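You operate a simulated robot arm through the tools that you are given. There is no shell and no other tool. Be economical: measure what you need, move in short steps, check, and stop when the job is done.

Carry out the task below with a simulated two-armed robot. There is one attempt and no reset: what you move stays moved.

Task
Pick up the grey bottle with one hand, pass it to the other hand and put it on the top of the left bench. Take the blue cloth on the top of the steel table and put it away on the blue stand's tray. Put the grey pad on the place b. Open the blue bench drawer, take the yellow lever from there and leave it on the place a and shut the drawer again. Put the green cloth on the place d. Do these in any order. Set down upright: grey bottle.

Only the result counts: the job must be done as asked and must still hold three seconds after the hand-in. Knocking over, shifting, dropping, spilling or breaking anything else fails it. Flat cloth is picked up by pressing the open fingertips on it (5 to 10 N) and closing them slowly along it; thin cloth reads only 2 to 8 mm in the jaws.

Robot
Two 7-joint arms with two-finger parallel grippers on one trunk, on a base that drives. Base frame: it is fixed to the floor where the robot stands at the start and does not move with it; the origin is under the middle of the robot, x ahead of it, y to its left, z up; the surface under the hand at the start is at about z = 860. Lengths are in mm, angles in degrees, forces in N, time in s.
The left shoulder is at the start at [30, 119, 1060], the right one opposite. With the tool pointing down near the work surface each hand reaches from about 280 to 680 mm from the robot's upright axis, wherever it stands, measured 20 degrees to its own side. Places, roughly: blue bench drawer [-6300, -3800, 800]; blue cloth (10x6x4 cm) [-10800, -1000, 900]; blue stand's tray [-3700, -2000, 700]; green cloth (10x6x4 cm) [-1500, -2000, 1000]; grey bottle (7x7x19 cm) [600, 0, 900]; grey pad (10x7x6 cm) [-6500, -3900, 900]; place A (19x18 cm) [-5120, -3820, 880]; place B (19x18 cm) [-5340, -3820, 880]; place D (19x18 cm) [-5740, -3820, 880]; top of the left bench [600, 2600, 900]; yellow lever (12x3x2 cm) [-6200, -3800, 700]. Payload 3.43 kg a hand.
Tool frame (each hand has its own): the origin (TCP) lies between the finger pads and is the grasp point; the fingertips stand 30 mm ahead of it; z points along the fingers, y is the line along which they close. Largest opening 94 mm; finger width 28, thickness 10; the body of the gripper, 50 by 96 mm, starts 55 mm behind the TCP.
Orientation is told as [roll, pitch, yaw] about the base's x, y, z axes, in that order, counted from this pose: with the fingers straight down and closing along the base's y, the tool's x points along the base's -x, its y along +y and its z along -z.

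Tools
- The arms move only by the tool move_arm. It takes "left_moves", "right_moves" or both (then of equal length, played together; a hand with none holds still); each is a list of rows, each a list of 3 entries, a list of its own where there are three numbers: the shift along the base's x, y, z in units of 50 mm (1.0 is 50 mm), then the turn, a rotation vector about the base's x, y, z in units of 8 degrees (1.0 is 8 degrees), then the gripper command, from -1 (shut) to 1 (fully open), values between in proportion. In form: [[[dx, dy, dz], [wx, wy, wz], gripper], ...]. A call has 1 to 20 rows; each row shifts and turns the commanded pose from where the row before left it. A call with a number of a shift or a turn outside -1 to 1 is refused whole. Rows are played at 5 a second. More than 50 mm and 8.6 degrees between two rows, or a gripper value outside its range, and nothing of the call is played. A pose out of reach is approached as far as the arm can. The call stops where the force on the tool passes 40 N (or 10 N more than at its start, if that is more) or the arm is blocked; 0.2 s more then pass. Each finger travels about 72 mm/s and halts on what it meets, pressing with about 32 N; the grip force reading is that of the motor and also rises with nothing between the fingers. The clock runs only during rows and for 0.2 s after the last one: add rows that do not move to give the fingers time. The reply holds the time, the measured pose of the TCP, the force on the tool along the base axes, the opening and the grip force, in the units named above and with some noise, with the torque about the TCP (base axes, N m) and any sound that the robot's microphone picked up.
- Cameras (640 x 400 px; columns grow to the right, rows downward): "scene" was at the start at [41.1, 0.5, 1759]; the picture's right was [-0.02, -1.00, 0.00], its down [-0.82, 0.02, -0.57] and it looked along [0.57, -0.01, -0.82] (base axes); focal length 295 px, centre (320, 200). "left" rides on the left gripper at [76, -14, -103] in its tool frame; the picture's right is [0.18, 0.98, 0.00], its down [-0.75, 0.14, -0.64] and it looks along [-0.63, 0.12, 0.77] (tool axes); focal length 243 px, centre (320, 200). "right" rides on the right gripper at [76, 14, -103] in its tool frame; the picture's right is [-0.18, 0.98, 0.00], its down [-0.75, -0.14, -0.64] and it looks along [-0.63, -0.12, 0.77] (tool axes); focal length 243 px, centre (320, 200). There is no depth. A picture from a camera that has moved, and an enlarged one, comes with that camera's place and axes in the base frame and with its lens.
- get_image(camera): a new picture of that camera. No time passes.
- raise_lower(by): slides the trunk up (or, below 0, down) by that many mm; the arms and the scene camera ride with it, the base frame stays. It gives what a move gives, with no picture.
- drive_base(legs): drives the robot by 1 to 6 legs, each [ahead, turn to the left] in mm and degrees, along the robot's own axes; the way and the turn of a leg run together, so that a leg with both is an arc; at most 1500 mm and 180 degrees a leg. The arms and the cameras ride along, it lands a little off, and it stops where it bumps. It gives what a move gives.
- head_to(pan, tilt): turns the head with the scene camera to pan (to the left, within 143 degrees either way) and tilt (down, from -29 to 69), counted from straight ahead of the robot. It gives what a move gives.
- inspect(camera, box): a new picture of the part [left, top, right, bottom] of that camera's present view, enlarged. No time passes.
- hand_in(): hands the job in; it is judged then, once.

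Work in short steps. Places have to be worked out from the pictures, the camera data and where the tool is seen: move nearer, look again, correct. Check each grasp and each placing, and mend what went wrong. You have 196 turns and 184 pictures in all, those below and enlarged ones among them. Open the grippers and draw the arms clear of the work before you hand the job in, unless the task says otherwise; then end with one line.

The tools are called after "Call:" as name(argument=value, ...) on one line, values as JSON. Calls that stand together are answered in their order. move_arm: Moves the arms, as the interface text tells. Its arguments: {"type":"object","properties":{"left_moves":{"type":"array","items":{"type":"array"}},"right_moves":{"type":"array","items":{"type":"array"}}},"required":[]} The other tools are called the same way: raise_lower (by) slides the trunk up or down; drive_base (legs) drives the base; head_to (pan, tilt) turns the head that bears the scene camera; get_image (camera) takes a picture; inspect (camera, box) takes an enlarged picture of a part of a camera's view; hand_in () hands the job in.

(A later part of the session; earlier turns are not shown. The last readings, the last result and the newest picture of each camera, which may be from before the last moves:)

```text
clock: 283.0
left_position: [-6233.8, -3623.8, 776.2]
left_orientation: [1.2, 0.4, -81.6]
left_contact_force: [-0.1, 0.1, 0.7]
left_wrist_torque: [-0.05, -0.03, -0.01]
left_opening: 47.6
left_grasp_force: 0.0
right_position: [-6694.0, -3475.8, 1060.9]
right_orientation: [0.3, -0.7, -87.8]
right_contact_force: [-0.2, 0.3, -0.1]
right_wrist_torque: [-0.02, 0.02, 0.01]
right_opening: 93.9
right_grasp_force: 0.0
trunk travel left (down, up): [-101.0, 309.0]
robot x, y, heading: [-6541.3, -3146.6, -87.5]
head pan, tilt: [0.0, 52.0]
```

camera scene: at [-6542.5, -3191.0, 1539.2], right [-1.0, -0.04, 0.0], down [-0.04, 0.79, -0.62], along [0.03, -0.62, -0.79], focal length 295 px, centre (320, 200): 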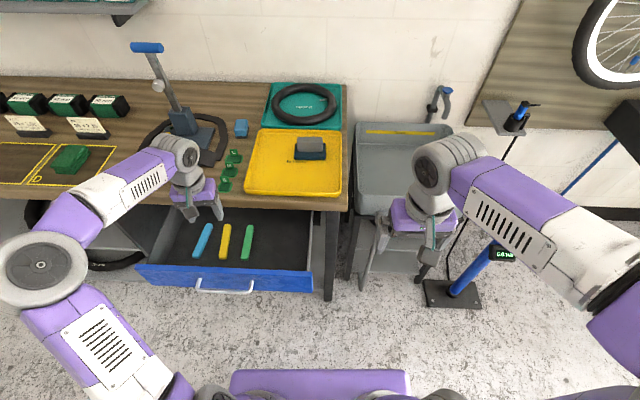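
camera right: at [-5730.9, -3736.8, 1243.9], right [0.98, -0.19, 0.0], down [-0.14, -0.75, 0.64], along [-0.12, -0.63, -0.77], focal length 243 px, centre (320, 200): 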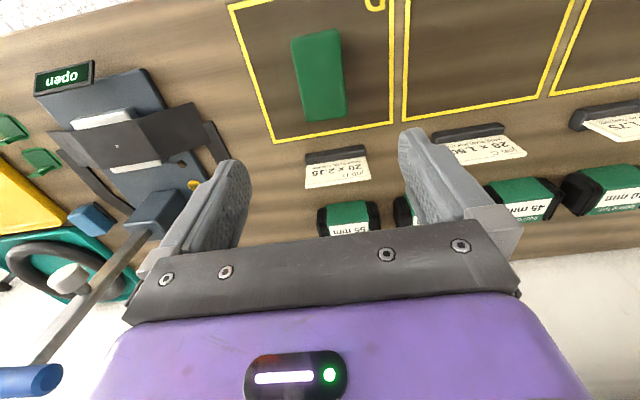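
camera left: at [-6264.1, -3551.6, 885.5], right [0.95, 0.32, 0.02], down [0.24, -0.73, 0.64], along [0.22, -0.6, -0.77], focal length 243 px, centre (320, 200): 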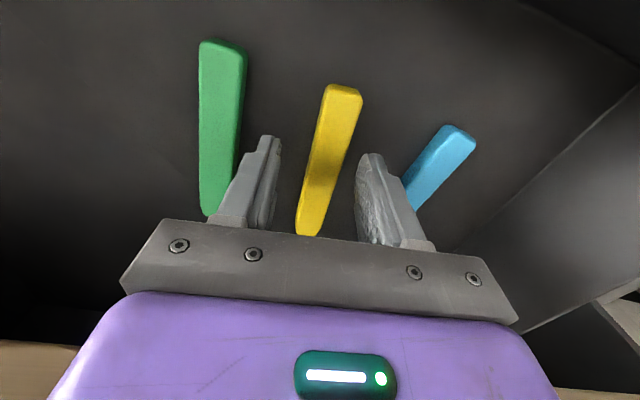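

Still free; lower further in small steps.

Call:
move_arm(left_moves=[[[0, 0, -0.1], [0, 0, 0], 0.02], [[0, 0, -0.1], [0, 0, 0], 0.02], [[0, 0, 0], [0, 0, 0], 0.02]])

Call:
get_image(camera="left")

```text
clock: 283.8
left_position: [-6233.2, -3623.2, 765.1]
left_orientation: [1.4, 0.3, -81.7]
left_contact_force: [-0.3, 0.5, 0.1]
left_wrist_torque: [-0.01, -0.04, 0.03]
left_opening: 48.0
left_grasp_force: 0.1
right_position: [-6695.4, -3475.3, 1060.4]
right_orientation: [0.3, -0.8, -87.7]
right_contact_force: [0.1, 0.6, 0.1]
right_wrist_torque: [-0.02, -0.01, -0.02]
right_opening: 94.0
right_grasp_force: 0.0
trunk travel left (down, up): [-101.0, 309.0]
robot x, y, heading: [-6542.3, -3152.5, -87.5]
head pan, tilt: [0.0, 52.0]
```

```text
74 pictures are left
camera left: at [-6260.8, -3552.1, 869.4], right [0.95, 0.32, 0.02], down [0.24, -0.73, 0.64], along [0.22, -0.6, -0.77], focal length 243 px, centre (320, 200)
```

left: 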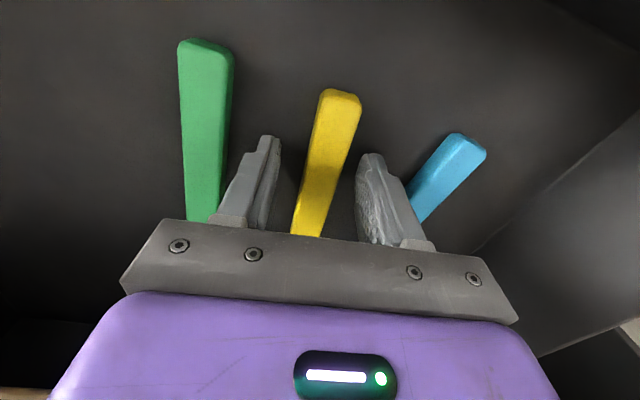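

Continue down to find the drawer floor.

Call:
move_arm(left_moves=[[[0, 0, -0.1], [0, 0, 0], 0.02], [[0, 0, -0.08], [0, 0, 0], 0.02], [[0, 0, 0], [0, 0, 0], 0.02]])

```text
clock: 284.6
left_position: [-6233.4, -3628.3, 762.0]
left_orientation: [1.1, -0.4, -81.6]
left_contact_force: [0.9, -1.6, 14.0]
left_wrist_torque: [0.08, 0.43, 0.01]
left_opening: 47.6
left_grasp_force: 0.1
right_position: [-6694.0, -3473.8, 1061.7]
right_orientation: [0.4, -0.7, -87.9]
right_contact_force: [-0.4, -0.9, 0.3]
right_wrist_torque: [0.04, -0.03, 0.01]
right_opening: 93.8
right_grasp_force: 0.1
trunk travel left (down, up): [-101.0, 309.0]
robot x, y, heading: [-6540.0, -3143.8, -87.6]
head pan, tilt: [0.0, 52.0]
stopped in row 3 (left hand): the force on the tool passed its limit at 42 N (the readings are from after the stop); the commanded pose is now the measured one
```

Floor found (tips z≈732). Rise 3 mm and close on the lever.

Call:
move_arm(left_moves=[[[0, 0.05, 0.07], [0, 0, 0], 0.02], [[0, 0, 0], [0, 0, 0], -0.4], [[0, 0, 0], [0, 0, 0], -1], [[0, 0, 0], [0, 0, 0], -1], [[0, 0, 0], [0, 0, 0], -1]])

Call:
get_image(camera="left")

```text
clock: 285.9
left_position: [-6232.9, -3625.2, 764.0]
left_orientation: [1.2, -0.1, -81.6]
left_contact_force: [0.4, -0.5, 0.2]
left_wrist_torque: [-0.01, 0.02, 0.0]
left_opening: 20.6
left_grasp_force: 32.4
right_position: [-6694.4, -3474.0, 1061.4]
right_orientation: [0.2, -0.6, -87.8]
right_contact_force: [0.0, -0.3, 0.1]
right_wrist_torque: [0.01, 0.01, -0.01]
right_opening: 94.3
right_grasp_force: 0.1
trunk travel left (down, up): [-101.0, 309.0]
robot x, y, heading: [-6542.0, -3145.9, -87.5]
head pan, tilt: [0.0, 52.0]
```

```text
73 pictures are left
camera left: at [-6261.4, -3552.2, 866.6], right [0.95, 0.33, 0.02], down [0.24, -0.73, 0.65], along [0.23, -0.61, -0.76], focal length 243 px, centre (320, 200)
```

left: 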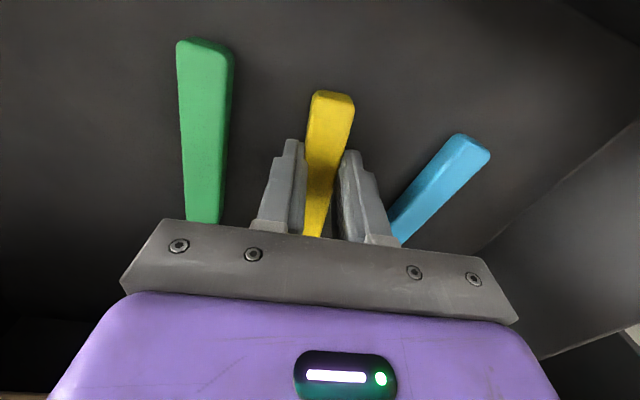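

Gripped at 20.6 mm. Lift out of the drawer and draw back.

Call:
move_arm(left_moves=[[[0, 0, 0.4], [0, 0, 0], -1], [[0, 0, 0.8], [0, 0, 0], -1], [[0, 0, 0.9], [0, 0, 0], -1], [[0, 0, 0.9], [0, 0, 0], -1], [[0, 0, 0.9], [0, 0, 0], -1], [[0.3, 0.6, 0.6], [0, 0, 0], -1], [[0.3, 0.6, 0.6], [0, 0, 0], -1], [[0.3, 0.6, 0.4], [0, 0, 0], -1], [[0, 0, 0], [0, 0, 0], -1]])

Call:
get_image(camera="left")

Call:
get_image(camera="scene")

```text
clock: 287.9
left_position: [-6188.3, -3536.0, 1038.8]
left_orientation: [1.3, -0.1, -81.6]
left_contact_force: [1.0, -0.2, 0.2]
left_wrist_torque: [0.03, 0.0, -0.02]
left_opening: 20.8
left_grasp_force: 31.7
right_position: [-6693.8, -3477.0, 1060.7]
right_orientation: [0.4, -0.7, -87.8]
right_contact_force: [-0.4, 0.1, -0.4]
right_wrist_torque: [0.03, 0.01, -0.01]
right_opening: 94.1
right_grasp_force: 0.0
trunk travel left (down, up): [-101.0, 309.0]
robot x, y, heading: [-6539.6, -3152.4, -87.1]
head pan, tilt: [0.0, 52.0]
```

```text
72 pictures are left
camera left: at [-6216.3, -3463.5, 1141.1], right [0.95, 0.32, 0.02], down [0.24, -0.73, 0.65], along [0.23, -0.61, -0.76], focal length 243 px, centre (320, 200)
```

left: 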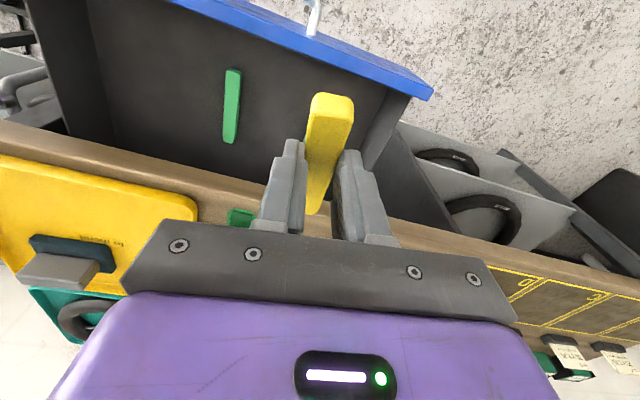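

```text
71 pictures are left
camera scene: at [-6542.6, -3192.1, 1539.1], right [-1.0, -0.04, 0.0], down [-0.04, 0.79, -0.62], along [0.03, -0.61, -0.79], focal length 295 px, centre (320, 200)
```

scene: 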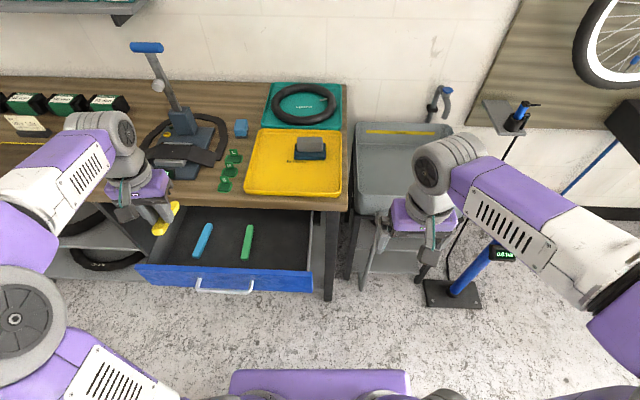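

Lever secured. Now close the drawer with the right hand's shut fingers pressing on the handle bar: back off 120 mm, move the left hand outward, bring the right hand in front of the bar.

Call:
drive_base(legs=[[-120, 0]])

Call:
move_arm(right_moves=[[[0.6, 0, 0], [0, 0, 0], -1], [[0.9, -0.1, 0], [0, 0, 0], -1], [[0.9, -0.2, 0], [0, 0, 0], -1], [[0.9, -0.2, 0], [0, 0, 0], -1], [[0.9, -0.2, 0], [0, 0, 0], -1], [[0.9, -0.2, 0], [0, 0, 0], -1], [[0.9, -0.2, 0], [0, 0, 0], -1], [[0.9, -0.1, 0], [0, 0, 0], -1], [[0.6, 0, 0], [0, 0, 0], -1], [[0, 0, 0], [0, 0, 0], -1]], left_moves=[[[0.5, 0, 0.3], [0, 0, 0], -1], [[0.5, 0, 0.3], [0, 0, 0], -1], [[0.5, 0, 0.3], [0, 0, 0], -1], [[0.5, 0, 0], [0, 0, 0], -1], [[0, 0, 0], [0, 0, 0], -1], [[0, 0, 0], [0, 0, 0], -1], [[0, 0, 0], [0, 0, 0], -1], [[0, 0, 0], [0, 0, 0], -1], [[0, 0, 0], [0, 0, 0], -1], [[0, 0, 0], [0, 0, 0], -1]])

Call:
get_image(camera="scene")

```text
clock: 289.1
left_position: [-6193.5, -3413.8, 1039.2]
left_orientation: [1.1, -0.2, -81.6]
left_contact_force: [-0.4, 0.2, -0.4]
left_wrist_torque: [-0.02, 0.01, 0.04]
left_opening: 20.4
left_grasp_force: 31.5
right_position: [-6699.2, -3356.7, 1061.0]
right_orientation: [0.2, -0.8, -87.7]
right_contact_force: [0.9, 1.7, 0.6]
right_wrist_torque: [-0.04, -0.02, -0.01]
right_opening: 94.1
right_grasp_force: 0.1
trunk travel left (down, up): [-101.0, 309.0]
robot x, y, heading: [-6551.4, -3030.1, -87.2]
head pan, tilt: [0.0, 52.0]
```

```text
clock: 291.3
left_position: [-6093.4, -3416.0, 1086.2]
left_orientation: [1.2, -0.2, -81.4]
left_contact_force: [0.3, 0.5, -0.6]
left_wrist_torque: [0.0, 0.0, -0.02]
left_opening: 20.3
left_grasp_force: 32.1
right_position: [-6323.9, -3417.1, 1060.2]
right_orientation: [0.3, -0.7, -87.7]
right_contact_force: [0.5, 0.0, 0.1]
right_wrist_torque: [-0.06, 0.01, 0.0]
right_opening: 0.0
right_grasp_force: 31.9
trunk travel left (down, up): [-101.0, 309.0]
robot x, y, heading: [-6550.0, -3032.7, -87.7]
head pan, tilt: [0.0, 52.0]
```

```text
70 pictures are left
camera scene: at [-6548.3, -3072.5, 1539.2], right [-1.0, -0.05, 0.0], down [-0.04, 0.79, -0.62], along [0.03, -0.61, -0.79], focal length 295 px, centre (320, 200)
```

scene: 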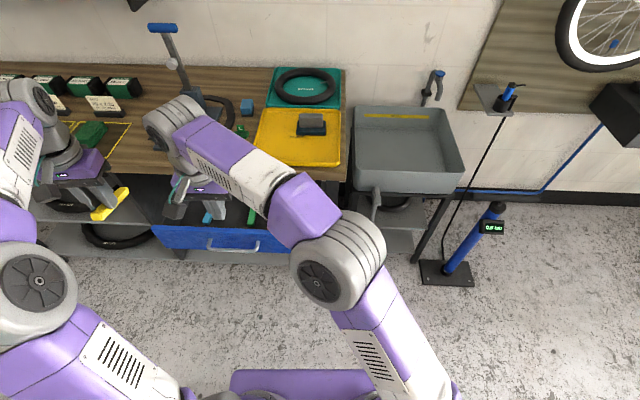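

Lower the right hand to z≈805 in front of the bar.

Call:
move_arm(right_moves=[[[0, 0, -0.9], [0, 0, 0], -1], [[0, 0, -0.9], [0, 0, 0], -1], [[0, 0, -0.9], [0, 0, 0], -1], [[0, 0, -0.9], [0, 0, 0], -1], [[0, 0, -0.9], [0, 0, 0], -1], [[0, 0, -0.6], [0, 0, 0], -1], [[0, 0, 0], [0, 0, 0], -1]])

Call:
get_image(camera="right")

Call:
get_image(camera="scene")

```text
clock: 292.9
left_position: [-6093.2, -3413.9, 1085.4]
left_orientation: [1.1, -0.2, -81.5]
left_contact_force: [0.0, -0.4, 0.2]
left_wrist_torque: [0.0, 0.03, 0.03]
left_opening: 20.5
left_grasp_force: 32.2
right_position: [-6327.3, -3415.9, 805.4]
right_orientation: [0.2, -0.8, -87.7]
right_contact_force: [-0.3, 1.1, -0.3]
right_wrist_torque: [-0.01, -0.01, 0.0]
right_opening: 0.0
right_grasp_force: 32.3
trunk travel left (down, up): [-101.0, 309.0]
robot x, y, heading: [-6551.1, -3031.3, -87.3]
head pan, tilt: [0.0, 52.0]
```

```text
69 pictures are left
camera right: at [-6315.9, -3336.5, 907.4], right [0.99, -0.14, 0.01], down [-0.11, -0.75, 0.65], along [-0.09, -0.65, -0.76], focal length 243 px, centre (320, 200)
```

right: 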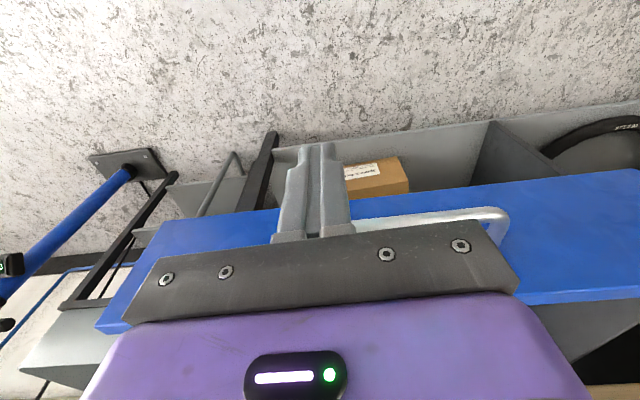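

```text
68 pictures are left
camera scene: at [-6547.9, -3072.4, 1539.2], right [-1.0, -0.05, 0.0], down [-0.04, 0.79, -0.62], along [0.03, -0.61, -0.79], focal length 295 px, centre (320, 200)
```

scene: 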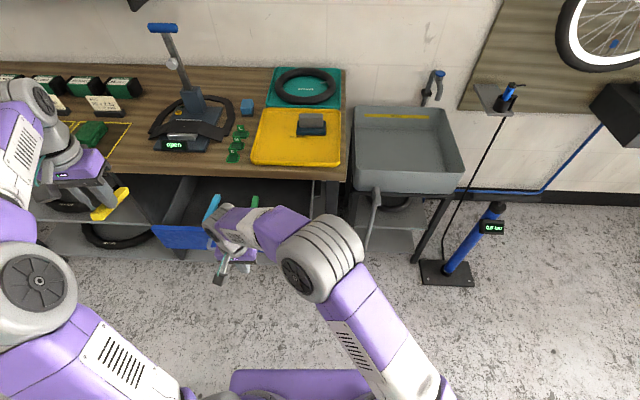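

The closed fingers face the bar. Push by driving forward 215 mm.

Call:
drive_base(legs=[[215, 0]])

Call:
get_image(camera="scene")

```text
clock: 294.6
left_position: [-6083.9, -3636.3, 1085.4]
left_orientation: [1.2, -0.1, -81.5]
left_contact_force: [-0.6, -0.9, 0.3]
left_wrist_torque: [0.04, 0.02, 0.01]
left_opening: 20.6
left_grasp_force: 32.2
right_position: [-6315.2, -3633.9, 806.2]
right_orientation: [0.3, -0.8, -87.8]
right_contact_force: [0.0, -0.7, -0.2]
right_wrist_torque: [0.0, -0.01, 0.0]
right_opening: 0.0
right_grasp_force: 32.2
trunk travel left (down, up): [-101.0, 309.0]
robot x, y, heading: [-6540.2, -3248.1, -87.4]
head pan, tilt: [0.0, 52.0]
```

```text
67 pictures are left
camera scene: at [-6537.5, -3292.4, 1539.1], right [-1.0, -0.05, 0.0], down [-0.04, 0.79, -0.62], along [0.03, -0.61, -0.79], focal length 295 px, centre (320, 200)
```

scene: 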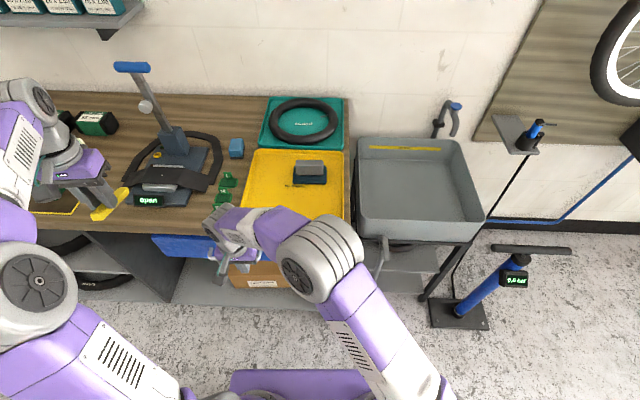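

Almost shut. Finish pushing with small arm moves, watching the force.

Call:
move_arm(right_moves=[[[0, -0.2, 0], [0, 0, 0], -1], [[0, -0.2, 0], [0, 0, 0], -1], [[0, -0.1, 0], [0, 0, 0], -1], [[0, -0.1, 0], [0, 0, 0], -1], [[0, -0.1, 0], [0, 0, 0], -1], [[0, 0, 0], [0, 0, 0], -1]])

Call:
get_image(camera="right")

```text
clock: 295.5
left_position: [-6084.1, -3634.2, 1085.7]
left_orientation: [1.1, -0.3, -81.6]
left_contact_force: [-0.7, 0.6, -0.1]
left_wrist_torque: [0.0, -0.05, 0.02]
left_opening: 20.6
left_grasp_force: 31.8
right_position: [-6313.5, -3651.0, 803.9]
right_orientation: [-0.1, 0.2, -87.6]
right_contact_force: [-2.7, 12.8, 3.2]
right_wrist_torque: [-1.2, -0.12, -0.33]
right_opening: 0.1
right_grasp_force: 32.0
trunk travel left (down, up): [-101.0, 309.0]
robot x, y, heading: [-6541.6, -3244.4, -87.1]
head pan, tilt: [0.0, 52.0]
stopped in row 4 (right hand): the force on the tool passed its limit at 44 N (the readings are from after the stop); the commanded pose is now the measured one
```

```text
66 pictures are left
camera right: at [-6303.8, -3574.1, 907.4], right [0.99, -0.14, 0.0], down [-0.11, -0.76, 0.64], along [-0.09, -0.63, -0.77], focal length 243 px, centre (320, 200)
```

right: 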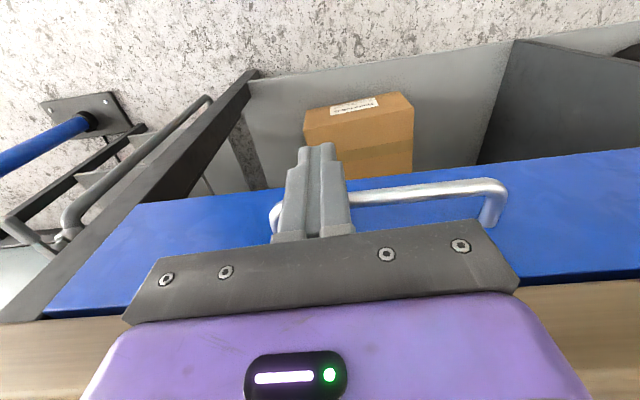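

The push force acted high on the hand (body against the bench edge). Back off 20 mm, tilt the fingers 16° forward and push the bar again.

Call:
move_arm(right_moves=[[[0, 0.4, 0], [-0.95, 0, 0], -1], [[0, 0, 0], [-0.95, 0, 0], -1], [[0, -0.2, 0], [0, 0, 0], -1], [[0, -0.1, 0], [0, 0, 0], -1], [[0, -0.1, 0], [0, 0, 0], -1], [[0, -0.1, 0], [0, 0, 0], -1], [[0, -0.1, 0], [0, 0, 0], -1], [[0, -0.1, 0], [0, 0, 0], -1], [[0, -0.1, 0], [0, 0, 0], -1], [[0, 0, 0], [0, 0, 0], -1]])

Call:
get_image(camera="right")

```text
clock: 297.0
left_position: [-6082.4, -3634.6, 1084.3]
left_orientation: [1.1, -0.1, -81.5]
left_contact_force: [-0.6, 1.3, -1.3]
left_wrist_torque: [0.04, -0.02, 0.02]
left_opening: 20.6
left_grasp_force: 32.3
right_position: [-6312.2, -3652.0, 799.7]
right_orientation: [-0.9, -14.0, -87.2]
right_contact_force: [0.6, 7.6, -0.9]
right_wrist_torque: [0.14, 0.13, -0.04]
right_opening: 0.0
right_grasp_force: 31.6
trunk travel left (down, up): [-101.0, 309.0]
robot x, y, heading: [-6535.2, -3249.1, -87.3]
head pan, tilt: [0.0, 52.0]
stopped in row 7 (right hand): the force on the tool passed its limit at 44 N (the readings are from after the stop); the commanded pose is now the measured one
```

```text
65 pictures are left
camera right: at [-6302.3, -3552.5, 881.3], right [0.99, -0.13, 0.03], down [-0.1, -0.58, 0.81], along [-0.09, -0.8, -0.59], focal length 243 px, centre (320, 200)
```

right: 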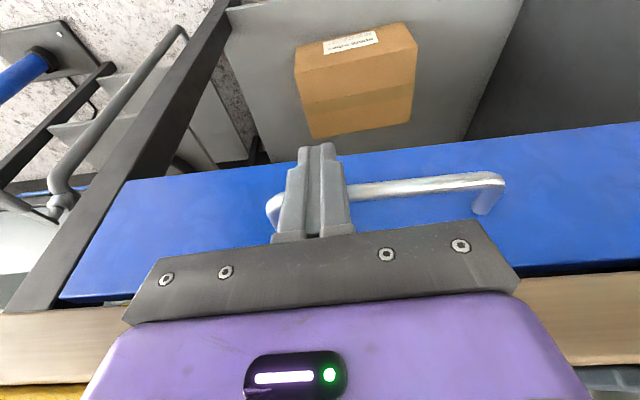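

Now the contact was at the bar and the drawer resists: it is shut. Retreat and verify from the scene camera.

Call:
move_arm(right_moves=[[[0, 0.6, 0], [0.95, 0, 0], 0], [[0, 0.8, 0], [0.95, 0, 0], 1], [[-0.3, 0.8, 0.6], [0, 0, 0], 1], [[-0.6, 0.3, 0.7], [0, 0, 0], 1], [[-0.6, 0, 0.7], [0, 0, 0], 1], [[-0.6, 0, 0.7], [0, 0, 0], 1], [[-0.6, 0, 0.7], [0, 0, 0], 1], [[-0.6, 0, 0.7], [0, 0, 0], 1], [[0, 0, 0], [0, 0, 0], 1]])

Call:
raise_lower(by=224)

Call:
get_image(camera="scene")

```text
refused: row 3 steps farther than a row can; nothing moved
```

```text
clock: 299.4
left_position: [-6083.7, -3633.3, 1308.0]
left_orientation: [1.1, -0.1, -81.4]
left_contact_force: [-0.3, -0.6, 0.3]
left_wrist_torque: [-0.04, -0.02, -0.02]
left_opening: 20.6
left_grasp_force: 32.6
right_position: [-6313.5, -3653.7, 1025.9]
right_orientation: [-0.9, -14.3, -87.3]
right_contact_force: [-0.8, -0.3, -0.2]
right_wrist_torque: [-0.04, -0.05, 0.0]
right_opening: 0.0
right_grasp_force: 32.4
trunk travel left (down, up): [-325.0, 85.0]
robot x, y, heading: [-6540.9, -3246.0, -87.2]
head pan, tilt: [0.0, 52.0]
```

```text
64 pictures are left
camera scene: at [-6537.7, -3290.3, 1763.1], right [-1.0, -0.05, 0.0], down [-0.04, 0.79, -0.62], along [0.03, -0.61, -0.79], focal length 295 px, centre (320, 200)
```

scene: 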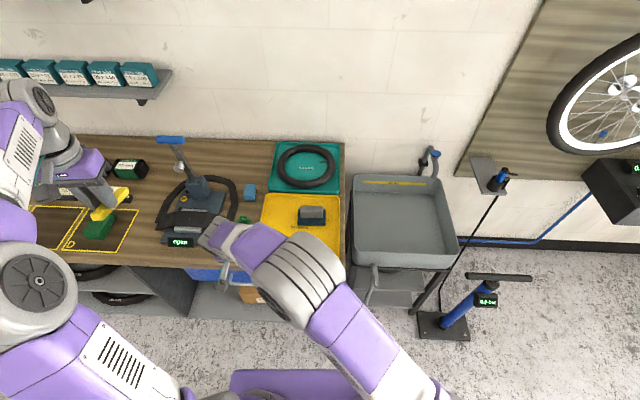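

The raise went clear. Now retract the right hand level and to its own side, and check the drawer.

Call:
move_arm(right_moves=[[[0, 0.6, 0.2], [0.9, 0, 0], 0], [[0, 0.8, 0.2], [0.9, 0, 0], 1], [[-0.4, 0.6, 0.3], [0, 0, 0], 1], [[-0.8, 0.3, 0.2], [0, 0, 0], 1], [[-0.9, 0, 0.1], [0, 0, 0], 1], [[-0.9, 0, 0], [0, 0, 0], 1], [[-0.7, 0, 0], [0, 0, 0], 1], [[0, 0, 0], [0, 0, 0], 1]])

Call:
get_image(camera="scene")

Call:
inspect(camera="scene", box=[170, 190, 350, 300])

```text
clock: 301.2
left_position: [-6082.2, -3633.0, 1308.2]
left_orientation: [1.2, -0.1, -81.6]
left_contact_force: [0.0, 1.0, -0.3]
left_wrist_torque: [-0.03, 0.01, 0.02]
left_opening: 20.7
left_grasp_force: 31.4
right_position: [-6498.3, -3539.3, 1075.0]
right_orientation: [-0.2, 0.1, -87.3]
right_contact_force: [-0.9, 0.1, 0.3]
right_wrist_torque: [0.02, 0.01, -0.03]
right_opening: 94.1
right_grasp_force: 0.0
trunk travel left (down, up): [-325.0, 85.0]
robot x, y, heading: [-6535.3, -3250.7, -87.4]
head pan, tilt: [0.0, 52.0]
```

```text
63 pictures are left
camera scene: at [-6537.0, -3290.1, 1763.2], right [-1.0, -0.05, 0.0], down [-0.04, 0.79, -0.62], along [0.03, -0.61, -0.79], focal length 295 px, centre (320, 200)
```

scene: 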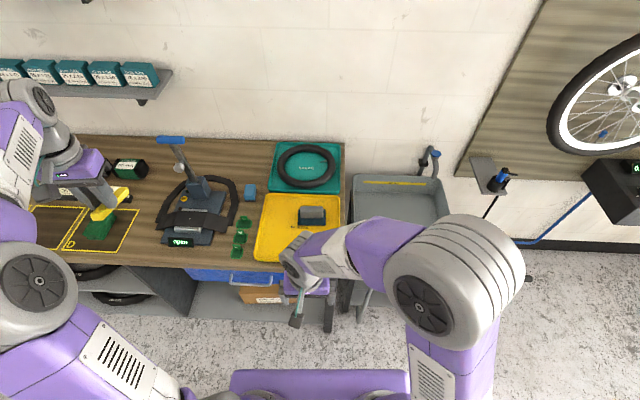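

```text
3.56 times, centred on (260, 245) of scene
camera zoom: at [-6537.0, -3290.1, 1763.2], right [-1.0, -0.05, 0.0], down [-0.04, 0.79, -0.62], along [0.03, -0.61, -0.79], focal length 1049 px, centre (533, 40)
```

zoom: 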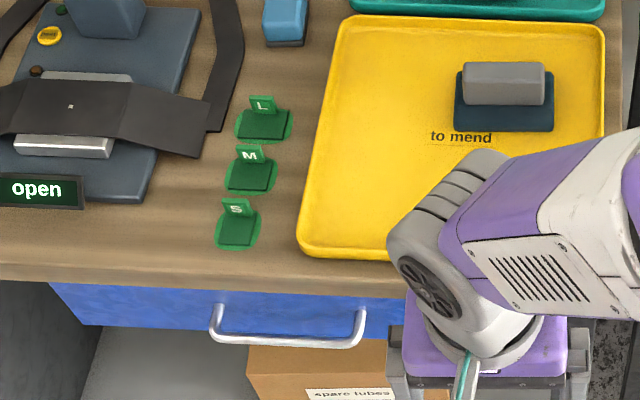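

By pixel comparison the drawer may still be ~5 mm open. Push once more: lower the trunk and bring the shut, tilted fingers before the bar.

Call:
raise_lower(by=-200)

Call:
move_arm(right_moves=[[[0.7, -0.2, -0.2], [-0.9, 0, 0], -1], [[0.8, -0.2, -0.3], [-0.9, 0, 0], -1], [[0.9, -0.2, -0.3], [-0.6, 0, 0], -1], [[0.9, -0.2, -0.3], [0, 0, 0], -1], [[0.2, -0.2, -0.4], [0, 0, 0], -1], [[0, -0.2, 0], [0, 0, 0], -1], [[0, 0, 0], [0, 0, 0], -1]])

Call:
get_image(camera="right")

```text
clock: 303.4
left_position: [-6083.5, -3633.0, 1109.3]
left_orientation: [1.1, -0.3, -81.5]
left_contact_force: [0.4, 0.1, 0.3]
left_wrist_torque: [-0.01, 0.0, 0.01]
left_opening: 20.5
left_grasp_force: 32.4
right_position: [-6498.3, -3538.6, 875.9]
right_orientation: [-0.2, 0.1, -87.4]
right_contact_force: [-0.2, -0.1, -0.3]
right_wrist_torque: [-0.02, 0.02, -0.02]
right_opening: 94.0
right_grasp_force: 0.1
trunk travel left (down, up): [-125.0, 285.0]
robot x, y, heading: [-6538.8, -3249.5, -87.3]
head pan, tilt: [0.0, 52.0]
```

```text
clock: 305.0
left_position: [-6082.5, -3633.2, 1108.4]
left_orientation: [1.2, -0.2, -81.5]
left_contact_force: [0.5, 0.6, -0.7]
left_wrist_torque: [-0.01, 0.0, 0.02]
left_opening: 20.4
left_grasp_force: 32.2
right_position: [-6321.5, -3601.6, 800.9]
right_orientation: [-1.2, -19.1, -87.2]
right_contact_force: [0.1, 0.0, 0.4]
right_wrist_torque: [0.0, 0.02, -0.02]
right_opening: 0.3
right_grasp_force: 32.2
trunk travel left (down, up): [-125.0, 285.0]
robot x, y, heading: [-6537.3, -3244.7, -87.4]
head pan, tilt: [0.0, 52.0]
```

```text
61 pictures are left
camera right: at [-6311.3, -3495.0, 872.5], right [0.99, -0.13, 0.04], down [-0.1, -0.51, 0.86], along [-0.09, -0.85, -0.52], focal length 243 px, centre (320, 200)
```

right: 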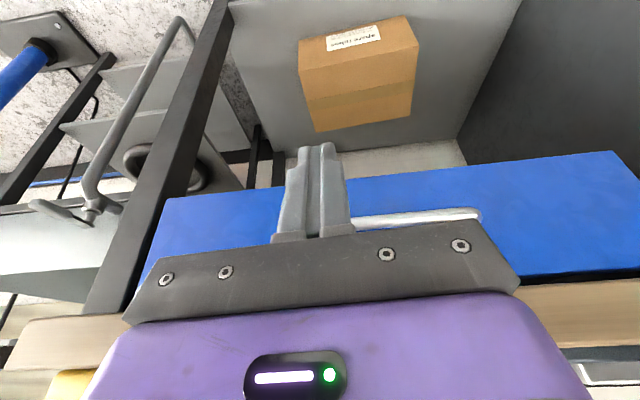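

Now push slowly, 3 mm per row.

Call:
move_arm(right_moves=[[[0, -0.4, 0], [0, 0, 0], -1], [[0, -0.3, 0], [0, 0, 0], -1], [[0, -0.1, 0], [0, 0, 0], -1], [[0, -0.06, 0], [0, 0, 0], -1], [[0, -0.06, 0], [0, 0, 0], -1], [[0, -0.06, 0], [0, 0, 0], -1], [[0, -0.06, 0], [0, 0, 0], -1], [[0, -0.06, 0], [0, 0, 0], -1], [[0, -0.06, 0], [0, 0, 0], -1], [[0, -0.06, 0], [0, 0, 0], -1], [[0, -0.06, 0], [0, 0, 0], -1], [[0, 0, 0], [0, 0, 0], -1]])

```text
clock: 307.2
left_position: [-6082.8, -3632.5, 1108.8]
left_orientation: [1.2, -0.1, -81.4]
left_contact_force: [-0.1, 0.0, -1.3]
left_wrist_torque: [0.03, 0.04, 0.01]
left_opening: 20.4
left_grasp_force: 31.9
right_position: [-6320.5, -3652.8, 795.7]
right_orientation: [-1.6, -18.2, -86.8]
right_contact_force: [0.2, 8.3, -0.6]
right_wrist_torque: [0.02, 0.02, -0.03]
right_opening: 0.1
right_grasp_force: 32.0
trunk travel left (down, up): [-125.0, 285.0]
robot x, y, heading: [-6534.9, -3248.8, -87.2]
head pan, tilt: [0.0, 52.0]
stopped in row 11 (right hand): the force on the tool passed its limit at 42 N (the readings are from after the stop); the commanded pose is now the measured one
```

Same stop position as before, so the drawer is fully shut. Retreat, raise, and go for the grey pad with the right hand.

Call:
move_arm(right_moves=[[[0, 0.6, 0], [0.9, 0, 0], -1], [[0, 0.8, 0], [0.9, 0, 0], -1], [[0, 0.5, 0.3], [0.6, 0, 0], 0], [[-0.7, 0.2, 0.6], [0, 0, 0], 1], [[-0.7, 0, 0.6], [0, 0, 0], 1], [[-0.7, 0, 0.6], [0, 0, 0], 1], [[-0.7, 0, 0.6], [0, 0, 0], 1], [[-0.7, 0, 0.6], [0, 0, 0], 1], [[0, 0, 0], [0, 0, 0], 1]])

Call:
raise_lower(by=200)

Call:
get_image(camera="right")

Call:
get_image(camera="scene")

```text
clock: 309.2
left_position: [-6083.0, -3633.6, 1108.1]
left_orientation: [1.2, 0.0, -81.4]
left_contact_force: [0.2, -0.4, -0.7]
left_wrist_torque: [0.04, -0.01, 0.01]
left_opening: 20.5
left_grasp_force: 32.1
right_position: [-6496.1, -3549.2, 961.3]
right_orientation: [-0.5, 0.8, -87.1]
right_contact_force: [0.7, -0.6, 0.5]
right_wrist_torque: [-0.03, 0.02, 0.0]
right_opening: 93.9
right_grasp_force: 0.1
trunk travel left (down, up): [-125.0, 285.0]
robot x, y, heading: [-6542.9, -3248.1, -87.1]
head pan, tilt: [0.0, 52.0]
```

```text
clock: 311.4
left_position: [-6084.1, -3632.1, 1308.5]
left_orientation: [1.3, -0.1, -81.5]
left_contact_force: [1.1, 0.1, -1.2]
left_wrist_torque: [0.05, 0.0, -0.03]
left_opening: 20.3
left_grasp_force: 32.3
right_position: [-6497.8, -3548.5, 1161.1]
right_orientation: [-0.5, 0.8, -87.1]
right_contact_force: [0.8, 0.2, 0.0]
right_wrist_torque: [0.0, -0.04, 0.02]
right_opening: 93.7
right_grasp_force: 0.0
trunk travel left (down, up): [-325.0, 85.0]
robot x, y, heading: [-6538.5, -3249.6, -87.1]
head pan, tilt: [0.0, 52.0]
```

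```text
60 pictures are left
camera right: at [-6485.8, -3472.7, 1265.0], right [0.99, -0.13, -0.01], down [-0.1, -0.77, 0.63], along [-0.09, -0.63, -0.77], focal length 243 px, centre (320, 200)
```

right: 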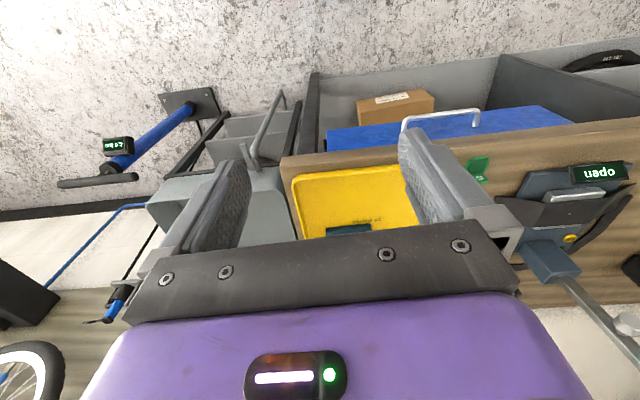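

```text
59 pictures are left
camera scene: at [-6537.8, -3289.8, 1763.1], right [-1.0, -0.05, 0.0], down [-0.04, 0.79, -0.62], along [0.03, -0.61, -0.79], focal length 295 px, centre (320, 200)
```

scene: 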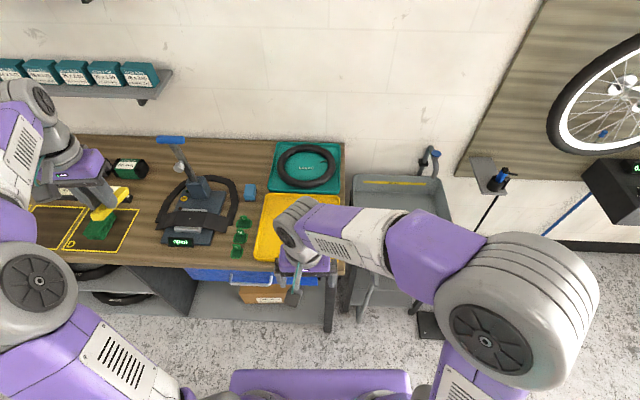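

Drive 95 mm closer, then move the right hand above the pad at ≈[-6480, -3885].

Call:
drive_base(legs=[[95, 0]])

Call:
move_arm(right_moves=[[[0, -0.8, 0], [0, 0, 0], 1], [[0.1, -0.8, -0.2], [0, 0, 0], 1], [[0.1, -0.8, -0.3], [0, 0, 0], 1], [[0, -0.8, -0.3], [0, 0, 0], 1], [[0, -0.8, -0.3], [0, 0, 0], 1], [[0, -0.8, -0.3], [0, 0, 0], 1], [[0, 0, 0], [0, 0, 0], 1]])

Call:
get_image(camera="right")

```text
clock: 312.6
left_position: [-6078.3, -3726.1, 1308.9]
left_orientation: [1.2, -0.2, -81.3]
left_contact_force: [-0.5, 0.2, 0.0]
left_wrist_torque: [0.01, 0.01, 0.0]
left_opening: 20.5
left_grasp_force: 31.9
right_position: [-6492.3, -3643.6, 1161.0]
right_orientation: [-0.6, 0.8, -86.9]
right_contact_force: [-0.4, -0.5, -0.7]
right_wrist_torque: [-0.02, 0.0, 0.0]
right_opening: 93.8
right_grasp_force: 0.0
trunk travel left (down, up): [-325.0, 85.0]
robot x, y, heading: [-6532.1, -3343.4, -87.4]
head pan, tilt: [0.0, 52.0]
```

```text
clock: 314.1
left_position: [-6077.1, -3725.3, 1309.5]
left_orientation: [1.2, -0.2, -81.3]
left_contact_force: [-0.2, 0.0, -0.4]
left_wrist_torque: [0.0, 0.01, 0.04]
left_opening: 20.4
left_grasp_force: 31.5
right_position: [-6484.0, -3882.6, 1090.5]
right_orientation: [-0.5, 0.7, -87.0]
right_contact_force: [-0.2, 0.9, 0.9]
right_wrist_torque: [-0.02, -0.02, -0.01]
right_opening: 94.2
right_grasp_force: 0.1
trunk travel left (down, up): [-325.0, 85.0]
robot x, y, heading: [-6534.9, -3340.8, -87.0]
head pan, tilt: [0.0, 52.0]
```

```text
58 pictures are left
camera right: at [-6473.0, -3807.5, 1193.9], right [0.99, -0.13, -0.01], down [-0.1, -0.77, 0.63], along [-0.09, -0.63, -0.77], focal length 243 px, centre (320, 200)
```

right: 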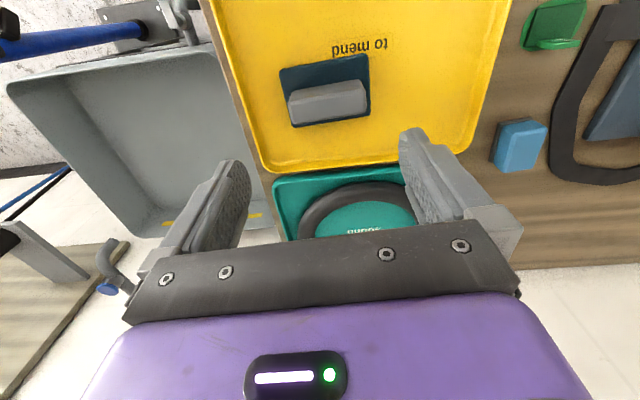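

Pad is square to the hand: centre ≈[-6478, -3892], handle ~82 mm long in x. Descend to z≈955 and check.

Call:
move_arm(right_moves=[[[0.12, -0.2, -0.6], [0, 0, 0], 1], [[0, 0, -0.7], [0, 0, 0], 1], [[0, 0, -0.7], [0, 0, 0], 1], [[0, 0, -0.7], [0, 0, 0], 1], [[0, 0, 0], [0, 0, 0], 1]])

Call:
get_image(camera="right")

```text
clock: 315.4
left_position: [-6076.8, -3726.1, 1310.3]
left_orientation: [1.2, -0.2, -81.3]
left_contact_force: [0.8, -0.4, -0.2]
left_wrist_torque: [0.01, 0.02, 0.04]
left_opening: 20.6
left_grasp_force: 31.9
right_position: [-6475.1, -3895.6, 956.8]
right_orientation: [-0.4, 0.7, -87.1]
right_contact_force: [0.7, -0.2, -0.2]
right_wrist_torque: [-0.03, -0.01, -0.02]
right_opening: 94.1
right_grasp_force: 0.2
trunk travel left (down, up): [-325.0, 85.0]
robot x, y, heading: [-6534.5, -3341.8, -87.4]
head pan, tilt: [0.0, 52.0]
```

```text
57 pictures are left
camera right: at [-6464.1, -3819.9, 1060.3], right [0.99, -0.13, -0.01], down [-0.1, -0.77, 0.63], along [-0.09, -0.63, -0.77], focal length 243 px, centre (320, 200)
```

right: 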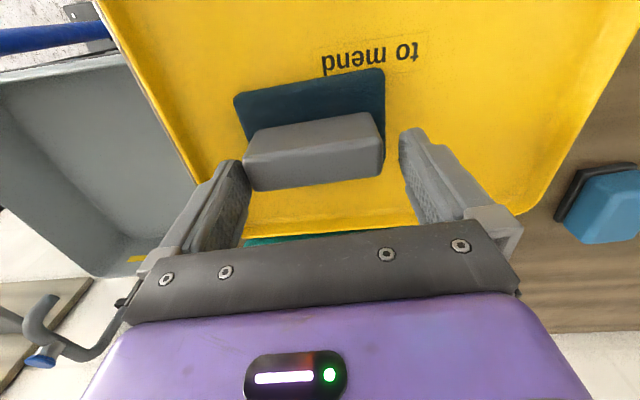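

Shift −3 mm x, +5 mm y, and lower to z≈928.

Call:
move_arm(right_moves=[[[-0.06, 0.1, 0], [0, 0, 0], 1], [[0, 0, -0.3], [0, 0, 0], 1], [[0, 0, -0.28], [0, 0, 0], 1], [[0, 0, 0], [0, 0, 0], 1]])

Call:
get_image(camera="right")

```text
clock: 316.4
left_position: [-6079.0, -3725.8, 1309.7]
left_orientation: [1.2, -0.2, -81.3]
left_contact_force: [0.3, -0.1, -0.3]
left_wrist_torque: [0.03, -0.01, 0.06]
left_opening: 20.5
left_grasp_force: 32.4
right_position: [-6478.3, -3889.4, 929.9]
right_orientation: [-0.4, 0.7, -87.1]
right_contact_force: [0.4, 0.1, 9.6]
right_wrist_torque: [-0.12, -0.49, -0.01]
right_opening: 93.9
right_grasp_force: 0.1
trunk travel left (down, up): [-325.0, 85.0]
robot x, y, heading: [-6534.3, -3340.6, -87.1]
head pan, tilt: [0.0, 52.0]
```

```text
56 pictures are left
camera right: at [-6467.4, -3813.0, 1033.6], right [0.99, -0.13, -0.01], down [-0.1, -0.77, 0.64], along [-0.09, -0.63, -0.77], focal length 243 px, centre (320, 200)
```

right: 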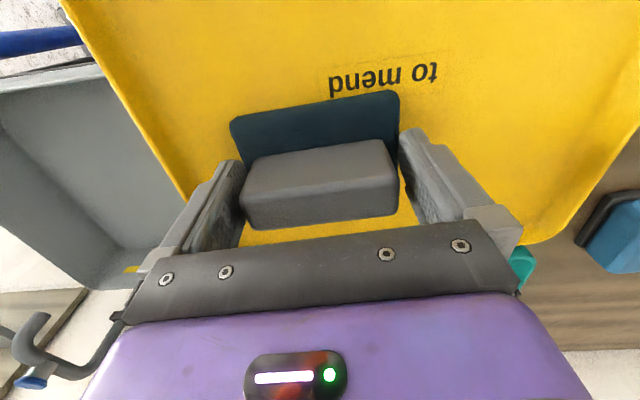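

The fingertip touches the pad's base. Rise 2 mm and close on the handle.

Call:
move_arm(right_moves=[[[0, 0, 0.05], [0, 0, 0], 0.8], [[0, 0, 0], [0, 0, 0], 0.4], [[0, 0, 0], [0, 0, 0], -1], [[0, 0, 0], [0, 0, 0], -1], [[0, 0, 0.3], [0, 0, 0], -1], [[0, 0, 0.6], [0, 0, 0], -1], [[0, 0, 0.8], [0, 0, 0], -1], [[0, 0, 0.8], [0, 0, 0], -1], [[0, 0, 0.8], [0, 0, 0], -1], [[0, 0, 0], [0, 0, 0], -1]])

Call:
get_image(camera="right")

```text
clock: 318.6
left_position: [-6077.4, -3725.7, 1308.5]
left_orientation: [1.3, -0.1, -81.2]
left_contact_force: [1.0, -0.4, 0.1]
left_wrist_torque: [0.0, 0.01, -0.03]
left_opening: 20.7
left_grasp_force: 31.7
right_position: [-6476.7, -3888.0, 1095.8]
right_orientation: [-0.5, 0.8, -87.0]
right_contact_force: [-0.6, 0.2, -1.8]
right_wrist_torque: [0.03, -0.01, 0.0]
right_opening: 83.7
right_grasp_force: 32.1
trunk travel left (down, up): [-325.0, 85.0]
robot x, y, heading: [-6532.7, -3337.6, -87.1]
head pan, tilt: [0.0, 52.0]
```

```text
55 pictures are left
camera right: at [-6465.7, -3812.1, 1198.1], right [0.99, -0.13, -0.01], down [-0.1, -0.77, 0.63], along [-0.09, -0.63, -0.77], focal length 243 px, centre (320, 200)
```

right: 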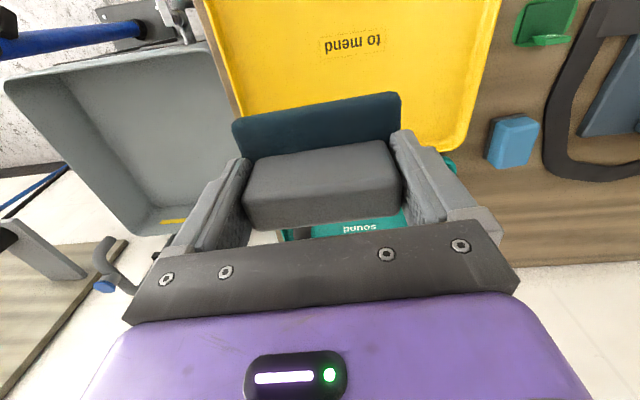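

Pad held. Retract the right hand, then drive to the front of A/B (x≈-5240).

Call:
move_arm(right_moves=[[[-0.2, 0.8, 0.3], [0, 0, 0], -1], [[-0.4, 0.8, 0.3], [0, 0, 0], -1], [[-0.5, 0.8, 0.2], [0, 0, 0], -1], [[-0.5, 0.7, 0.2], [0, 0, 0], -1], [[-0.5, 0.3, 0], [0, 0, 0], -1], [[0, 0, 0], [0, 0, 0], -1]])

Call:
drive_base(legs=[[-250, 0], [0, 87.2], [1285, 0], [0, -90]])

Call:
get_image(camera="scene")

```text
clock: 319.9
left_position: [-6077.1, -3727.4, 1308.7]
left_orientation: [1.3, -0.2, -81.2]
left_contact_force: [-0.5, 1.5, -0.1]
left_wrist_torque: [-0.02, -0.02, -0.01]
left_opening: 20.5
left_grasp_force: 32.2
right_position: [-6584.2, -3714.6, 1144.6]
right_orientation: [-0.5, 0.7, -87.0]
right_contact_force: [0.2, -0.2, -1.6]
right_wrist_torque: [0.02, 0.02, 0.0]
right_opening: 83.3
right_grasp_force: 31.6
trunk travel left (down, up): [-325.0, 85.0]
robot x, y, heading: [-6533.8, -3339.8, -86.9]
head pan, tilt: [0.0, 52.0]
```

```text
clock: 335.6
left_position: [-4759.0, -3414.8, 1309.6]
left_orientation: [1.2, -0.2, -80.0]
left_contact_force: [0.1, 0.0, -0.5]
left_wrist_torque: [0.01, -0.01, -0.02]
left_opening: 20.6
left_grasp_force: 31.7
right_position: [-5264.9, -3414.4, 1145.0]
right_orientation: [-0.5, 0.7, -85.8]
right_contact_force: [0.0, 0.5, -1.1]
right_wrist_torque: [-0.01, -0.02, -0.02]
right_opening: 83.6
right_grasp_force: 32.0
trunk travel left (down, up): [-325.0, 85.0]
robot x, y, heading: [-5220.2, -3040.4, -85.8]
head pan, tilt: [0.0, 52.0]
```

```text
54 pictures are left
camera scene: at [-5222.6, -3082.7, 1763.2], right [-1.0, -0.07, 0.0], down [-0.06, 0.79, -0.62], along [0.05, -0.61, -0.79], focal length 295 px, centre (320, 200)
```

scene: 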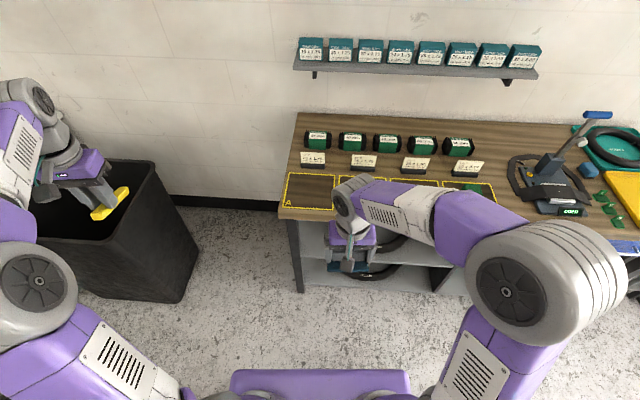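

Turn −4°, drive 295 mm forward to work on A and B.

Call:
drive_base(legs=[[0, -4], [295, 0]])

Call:
get_image(camera="scene")

```text
clock: 338.1
left_position: [-4782.6, -3741.3, 1309.3]
left_orientation: [1.1, -0.1, -83.6]
left_contact_force: [-0.4, -0.6, -1.0]
left_wrist_torque: [-0.01, -0.02, -0.01]
left_opening: 20.3
left_grasp_force: 32.7
right_position: [-5284.8, -3708.9, 1146.4]
right_orientation: [-0.5, 0.7, -89.4]
right_contact_force: [-0.8, -0.6, -1.1]
right_wrist_torque: [-0.01, 0.03, -0.02]
right_opening: 83.9
right_grasp_force: 32.1
trunk travel left (down, up): [-325.0, 85.0]
robot x, y, heading: [-5223.3, -3341.1, -89.4]
head pan, tilt: [0.0, 52.0]
```

```text
53 pictures are left
camera scene: at [-5223.5, -3381.0, 1763.2], right [-1.0, -0.01, 0.0], down [-0.01, 0.79, -0.62], along [0.01, -0.62, -0.79], focal length 295 px, centre (320, 200)
```

scene: 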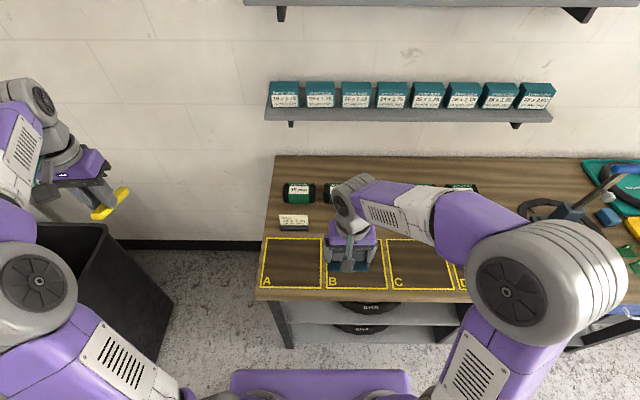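

B's centre ≈[-5336, -3818]. Move the pad over it and descend to z≈945.

Call:
move_arm(right_moves=[[[-0.3, -0.7, 0], [0, 0, 0], -1], [[-0.4, -0.8, 0], [0, 0, 0], -1], [[-0.32, -0.68, -0.4], [0, 0, 0], -1], [[0, 0, -0.9], [0, 0, 0], -1], [[0, 0, -0.9], [0, 0, 0], -1], [[0, 0, -0.9], [0, 0, 0], -1], [[0, 0, -0.9], [0, 0, 0], -1], [[0, 0, 0], [0, 0, 0], -1]])

Call:
get_image(camera="right")

```text
clock: 339.9
left_position: [-4782.6, -3738.9, 1309.4]
left_orientation: [1.2, -0.2, -83.7]
left_contact_force: [0.3, 0.9, 0.1]
left_wrist_torque: [-0.04, 0.02, -0.01]
left_opening: 20.4
left_grasp_force: 31.8
right_position: [-5338.8, -3815.1, 944.3]
right_orientation: [-0.5, 0.7, -89.4]
right_contact_force: [0.2, -0.2, -0.4]
right_wrist_torque: [-0.05, -0.01, 0.01]
right_opening: 83.6
right_grasp_force: 32.1
trunk travel left (down, up): [-325.0, 85.0]
robot x, y, heading: [-5222.3, -3339.5, -89.5]
head pan, tilt: [0.0, 52.0]
```

```text
52 pictures are left
camera right: at [-5324.3, -3740.2, 1047.2], right [0.98, -0.17, -0.01], down [-0.13, -0.76, 0.63], along [-0.12, -0.62, -0.77], focal length 243 px, centre (320, 200)
```

right: 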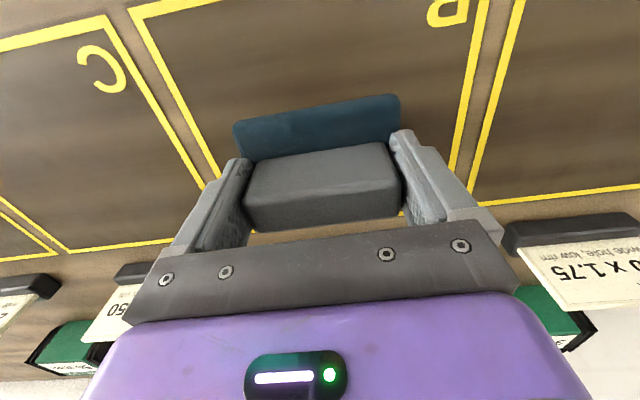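

Well centred over B. Creep down to contact.

Call:
move_arm(right_moves=[[[0.04, -0.06, -0.14], [0, 0, 0], -1], [[0, 0, -0.1], [0, 0, 0], -1], [[0, 0, -0.1], [0, 0, 0], -1], [[0, 0, -0.1], [0, 0, 0], -1], [[0, 0, -0.1], [0, 0, 0], -1], [[0, 0, 0], [0, 0, 0], -1]])

```text
clock: 341.0
left_position: [-4782.0, -3741.2, 1310.5]
left_orientation: [1.2, -0.2, -83.7]
left_contact_force: [-0.5, -0.7, -0.6]
left_wrist_torque: [0.01, 0.02, -0.03]
left_opening: 20.4
left_grasp_force: 32.3
right_position: [-5333.8, -3822.5, 925.7]
right_orientation: [-0.4, 0.4, -89.3]
right_contact_force: [-2.9, 9.3, 22.9]
right_wrist_torque: [0.41, -1.02, 0.46]
right_opening: 83.7
right_grasp_force: 31.9
trunk travel left (down, up): [-325.0, 85.0]
robot x, y, heading: [-5222.6, -3337.7, -89.5]
head pan, tilt: [0.0, 52.0]
stopped in row 5 (right hand): the force on the tool passed its limit at 47 N (the readings are from after the stop); the commanded pose is now the measured one
```

Touchdown. Open, rise and check.

Call:
move_arm(right_moves=[[[0, 0, 0.04], [0, 0, 0], 0.82], [[0, 0, 0], [0, 0, 0], 1], [[0, 0, 0], [0, 0, 0], 1], [[0, 0, 0.3], [0, 0, 0], 1], [[0, 0, 0.8], [0, 0, 0], 1], [[0, 0, 0.9], [0, 0, 0], 1], [[0, 0, 0.9], [0, 0, 0], 1], [[0, 0, 0.9], [0, 0, 0], 1], [[0, 0, 0.6], [0, 0, 0], 1], [[0, 0, 0], [0, 0, 0], 1]])

Call:
get_image(camera="right")

```text
clock: 343.2
left_position: [-4781.8, -3740.5, 1308.9]
left_orientation: [1.2, -0.2, -83.7]
left_contact_force: [0.8, 0.1, 1.1]
left_wrist_torque: [0.03, -0.01, 0.0]
left_opening: 20.5
left_grasp_force: 31.6
right_position: [-5335.4, -3825.5, 1143.2]
right_orientation: [-0.3, 0.5, -89.5]
right_contact_force: [0.6, 0.1, -0.4]
right_wrist_torque: [0.01, 0.0, 0.02]
right_opening: 94.0
right_grasp_force: 0.1
trunk travel left (down, up): [-325.0, 85.0]
robot x, y, heading: [-5220.1, -3338.2, -89.7]
head pan, tilt: [0.0, 52.0]
```

```text
51 pictures are left
camera right: at [-5320.8, -3748.4, 1246.2], right [0.98, -0.17, -0.01], down [-0.13, -0.76, 0.64], along [-0.12, -0.63, -0.77], focal length 243 px, centre (320, 200)
```

right: 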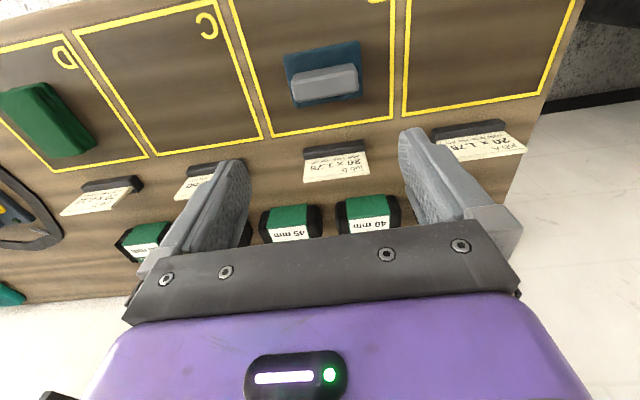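

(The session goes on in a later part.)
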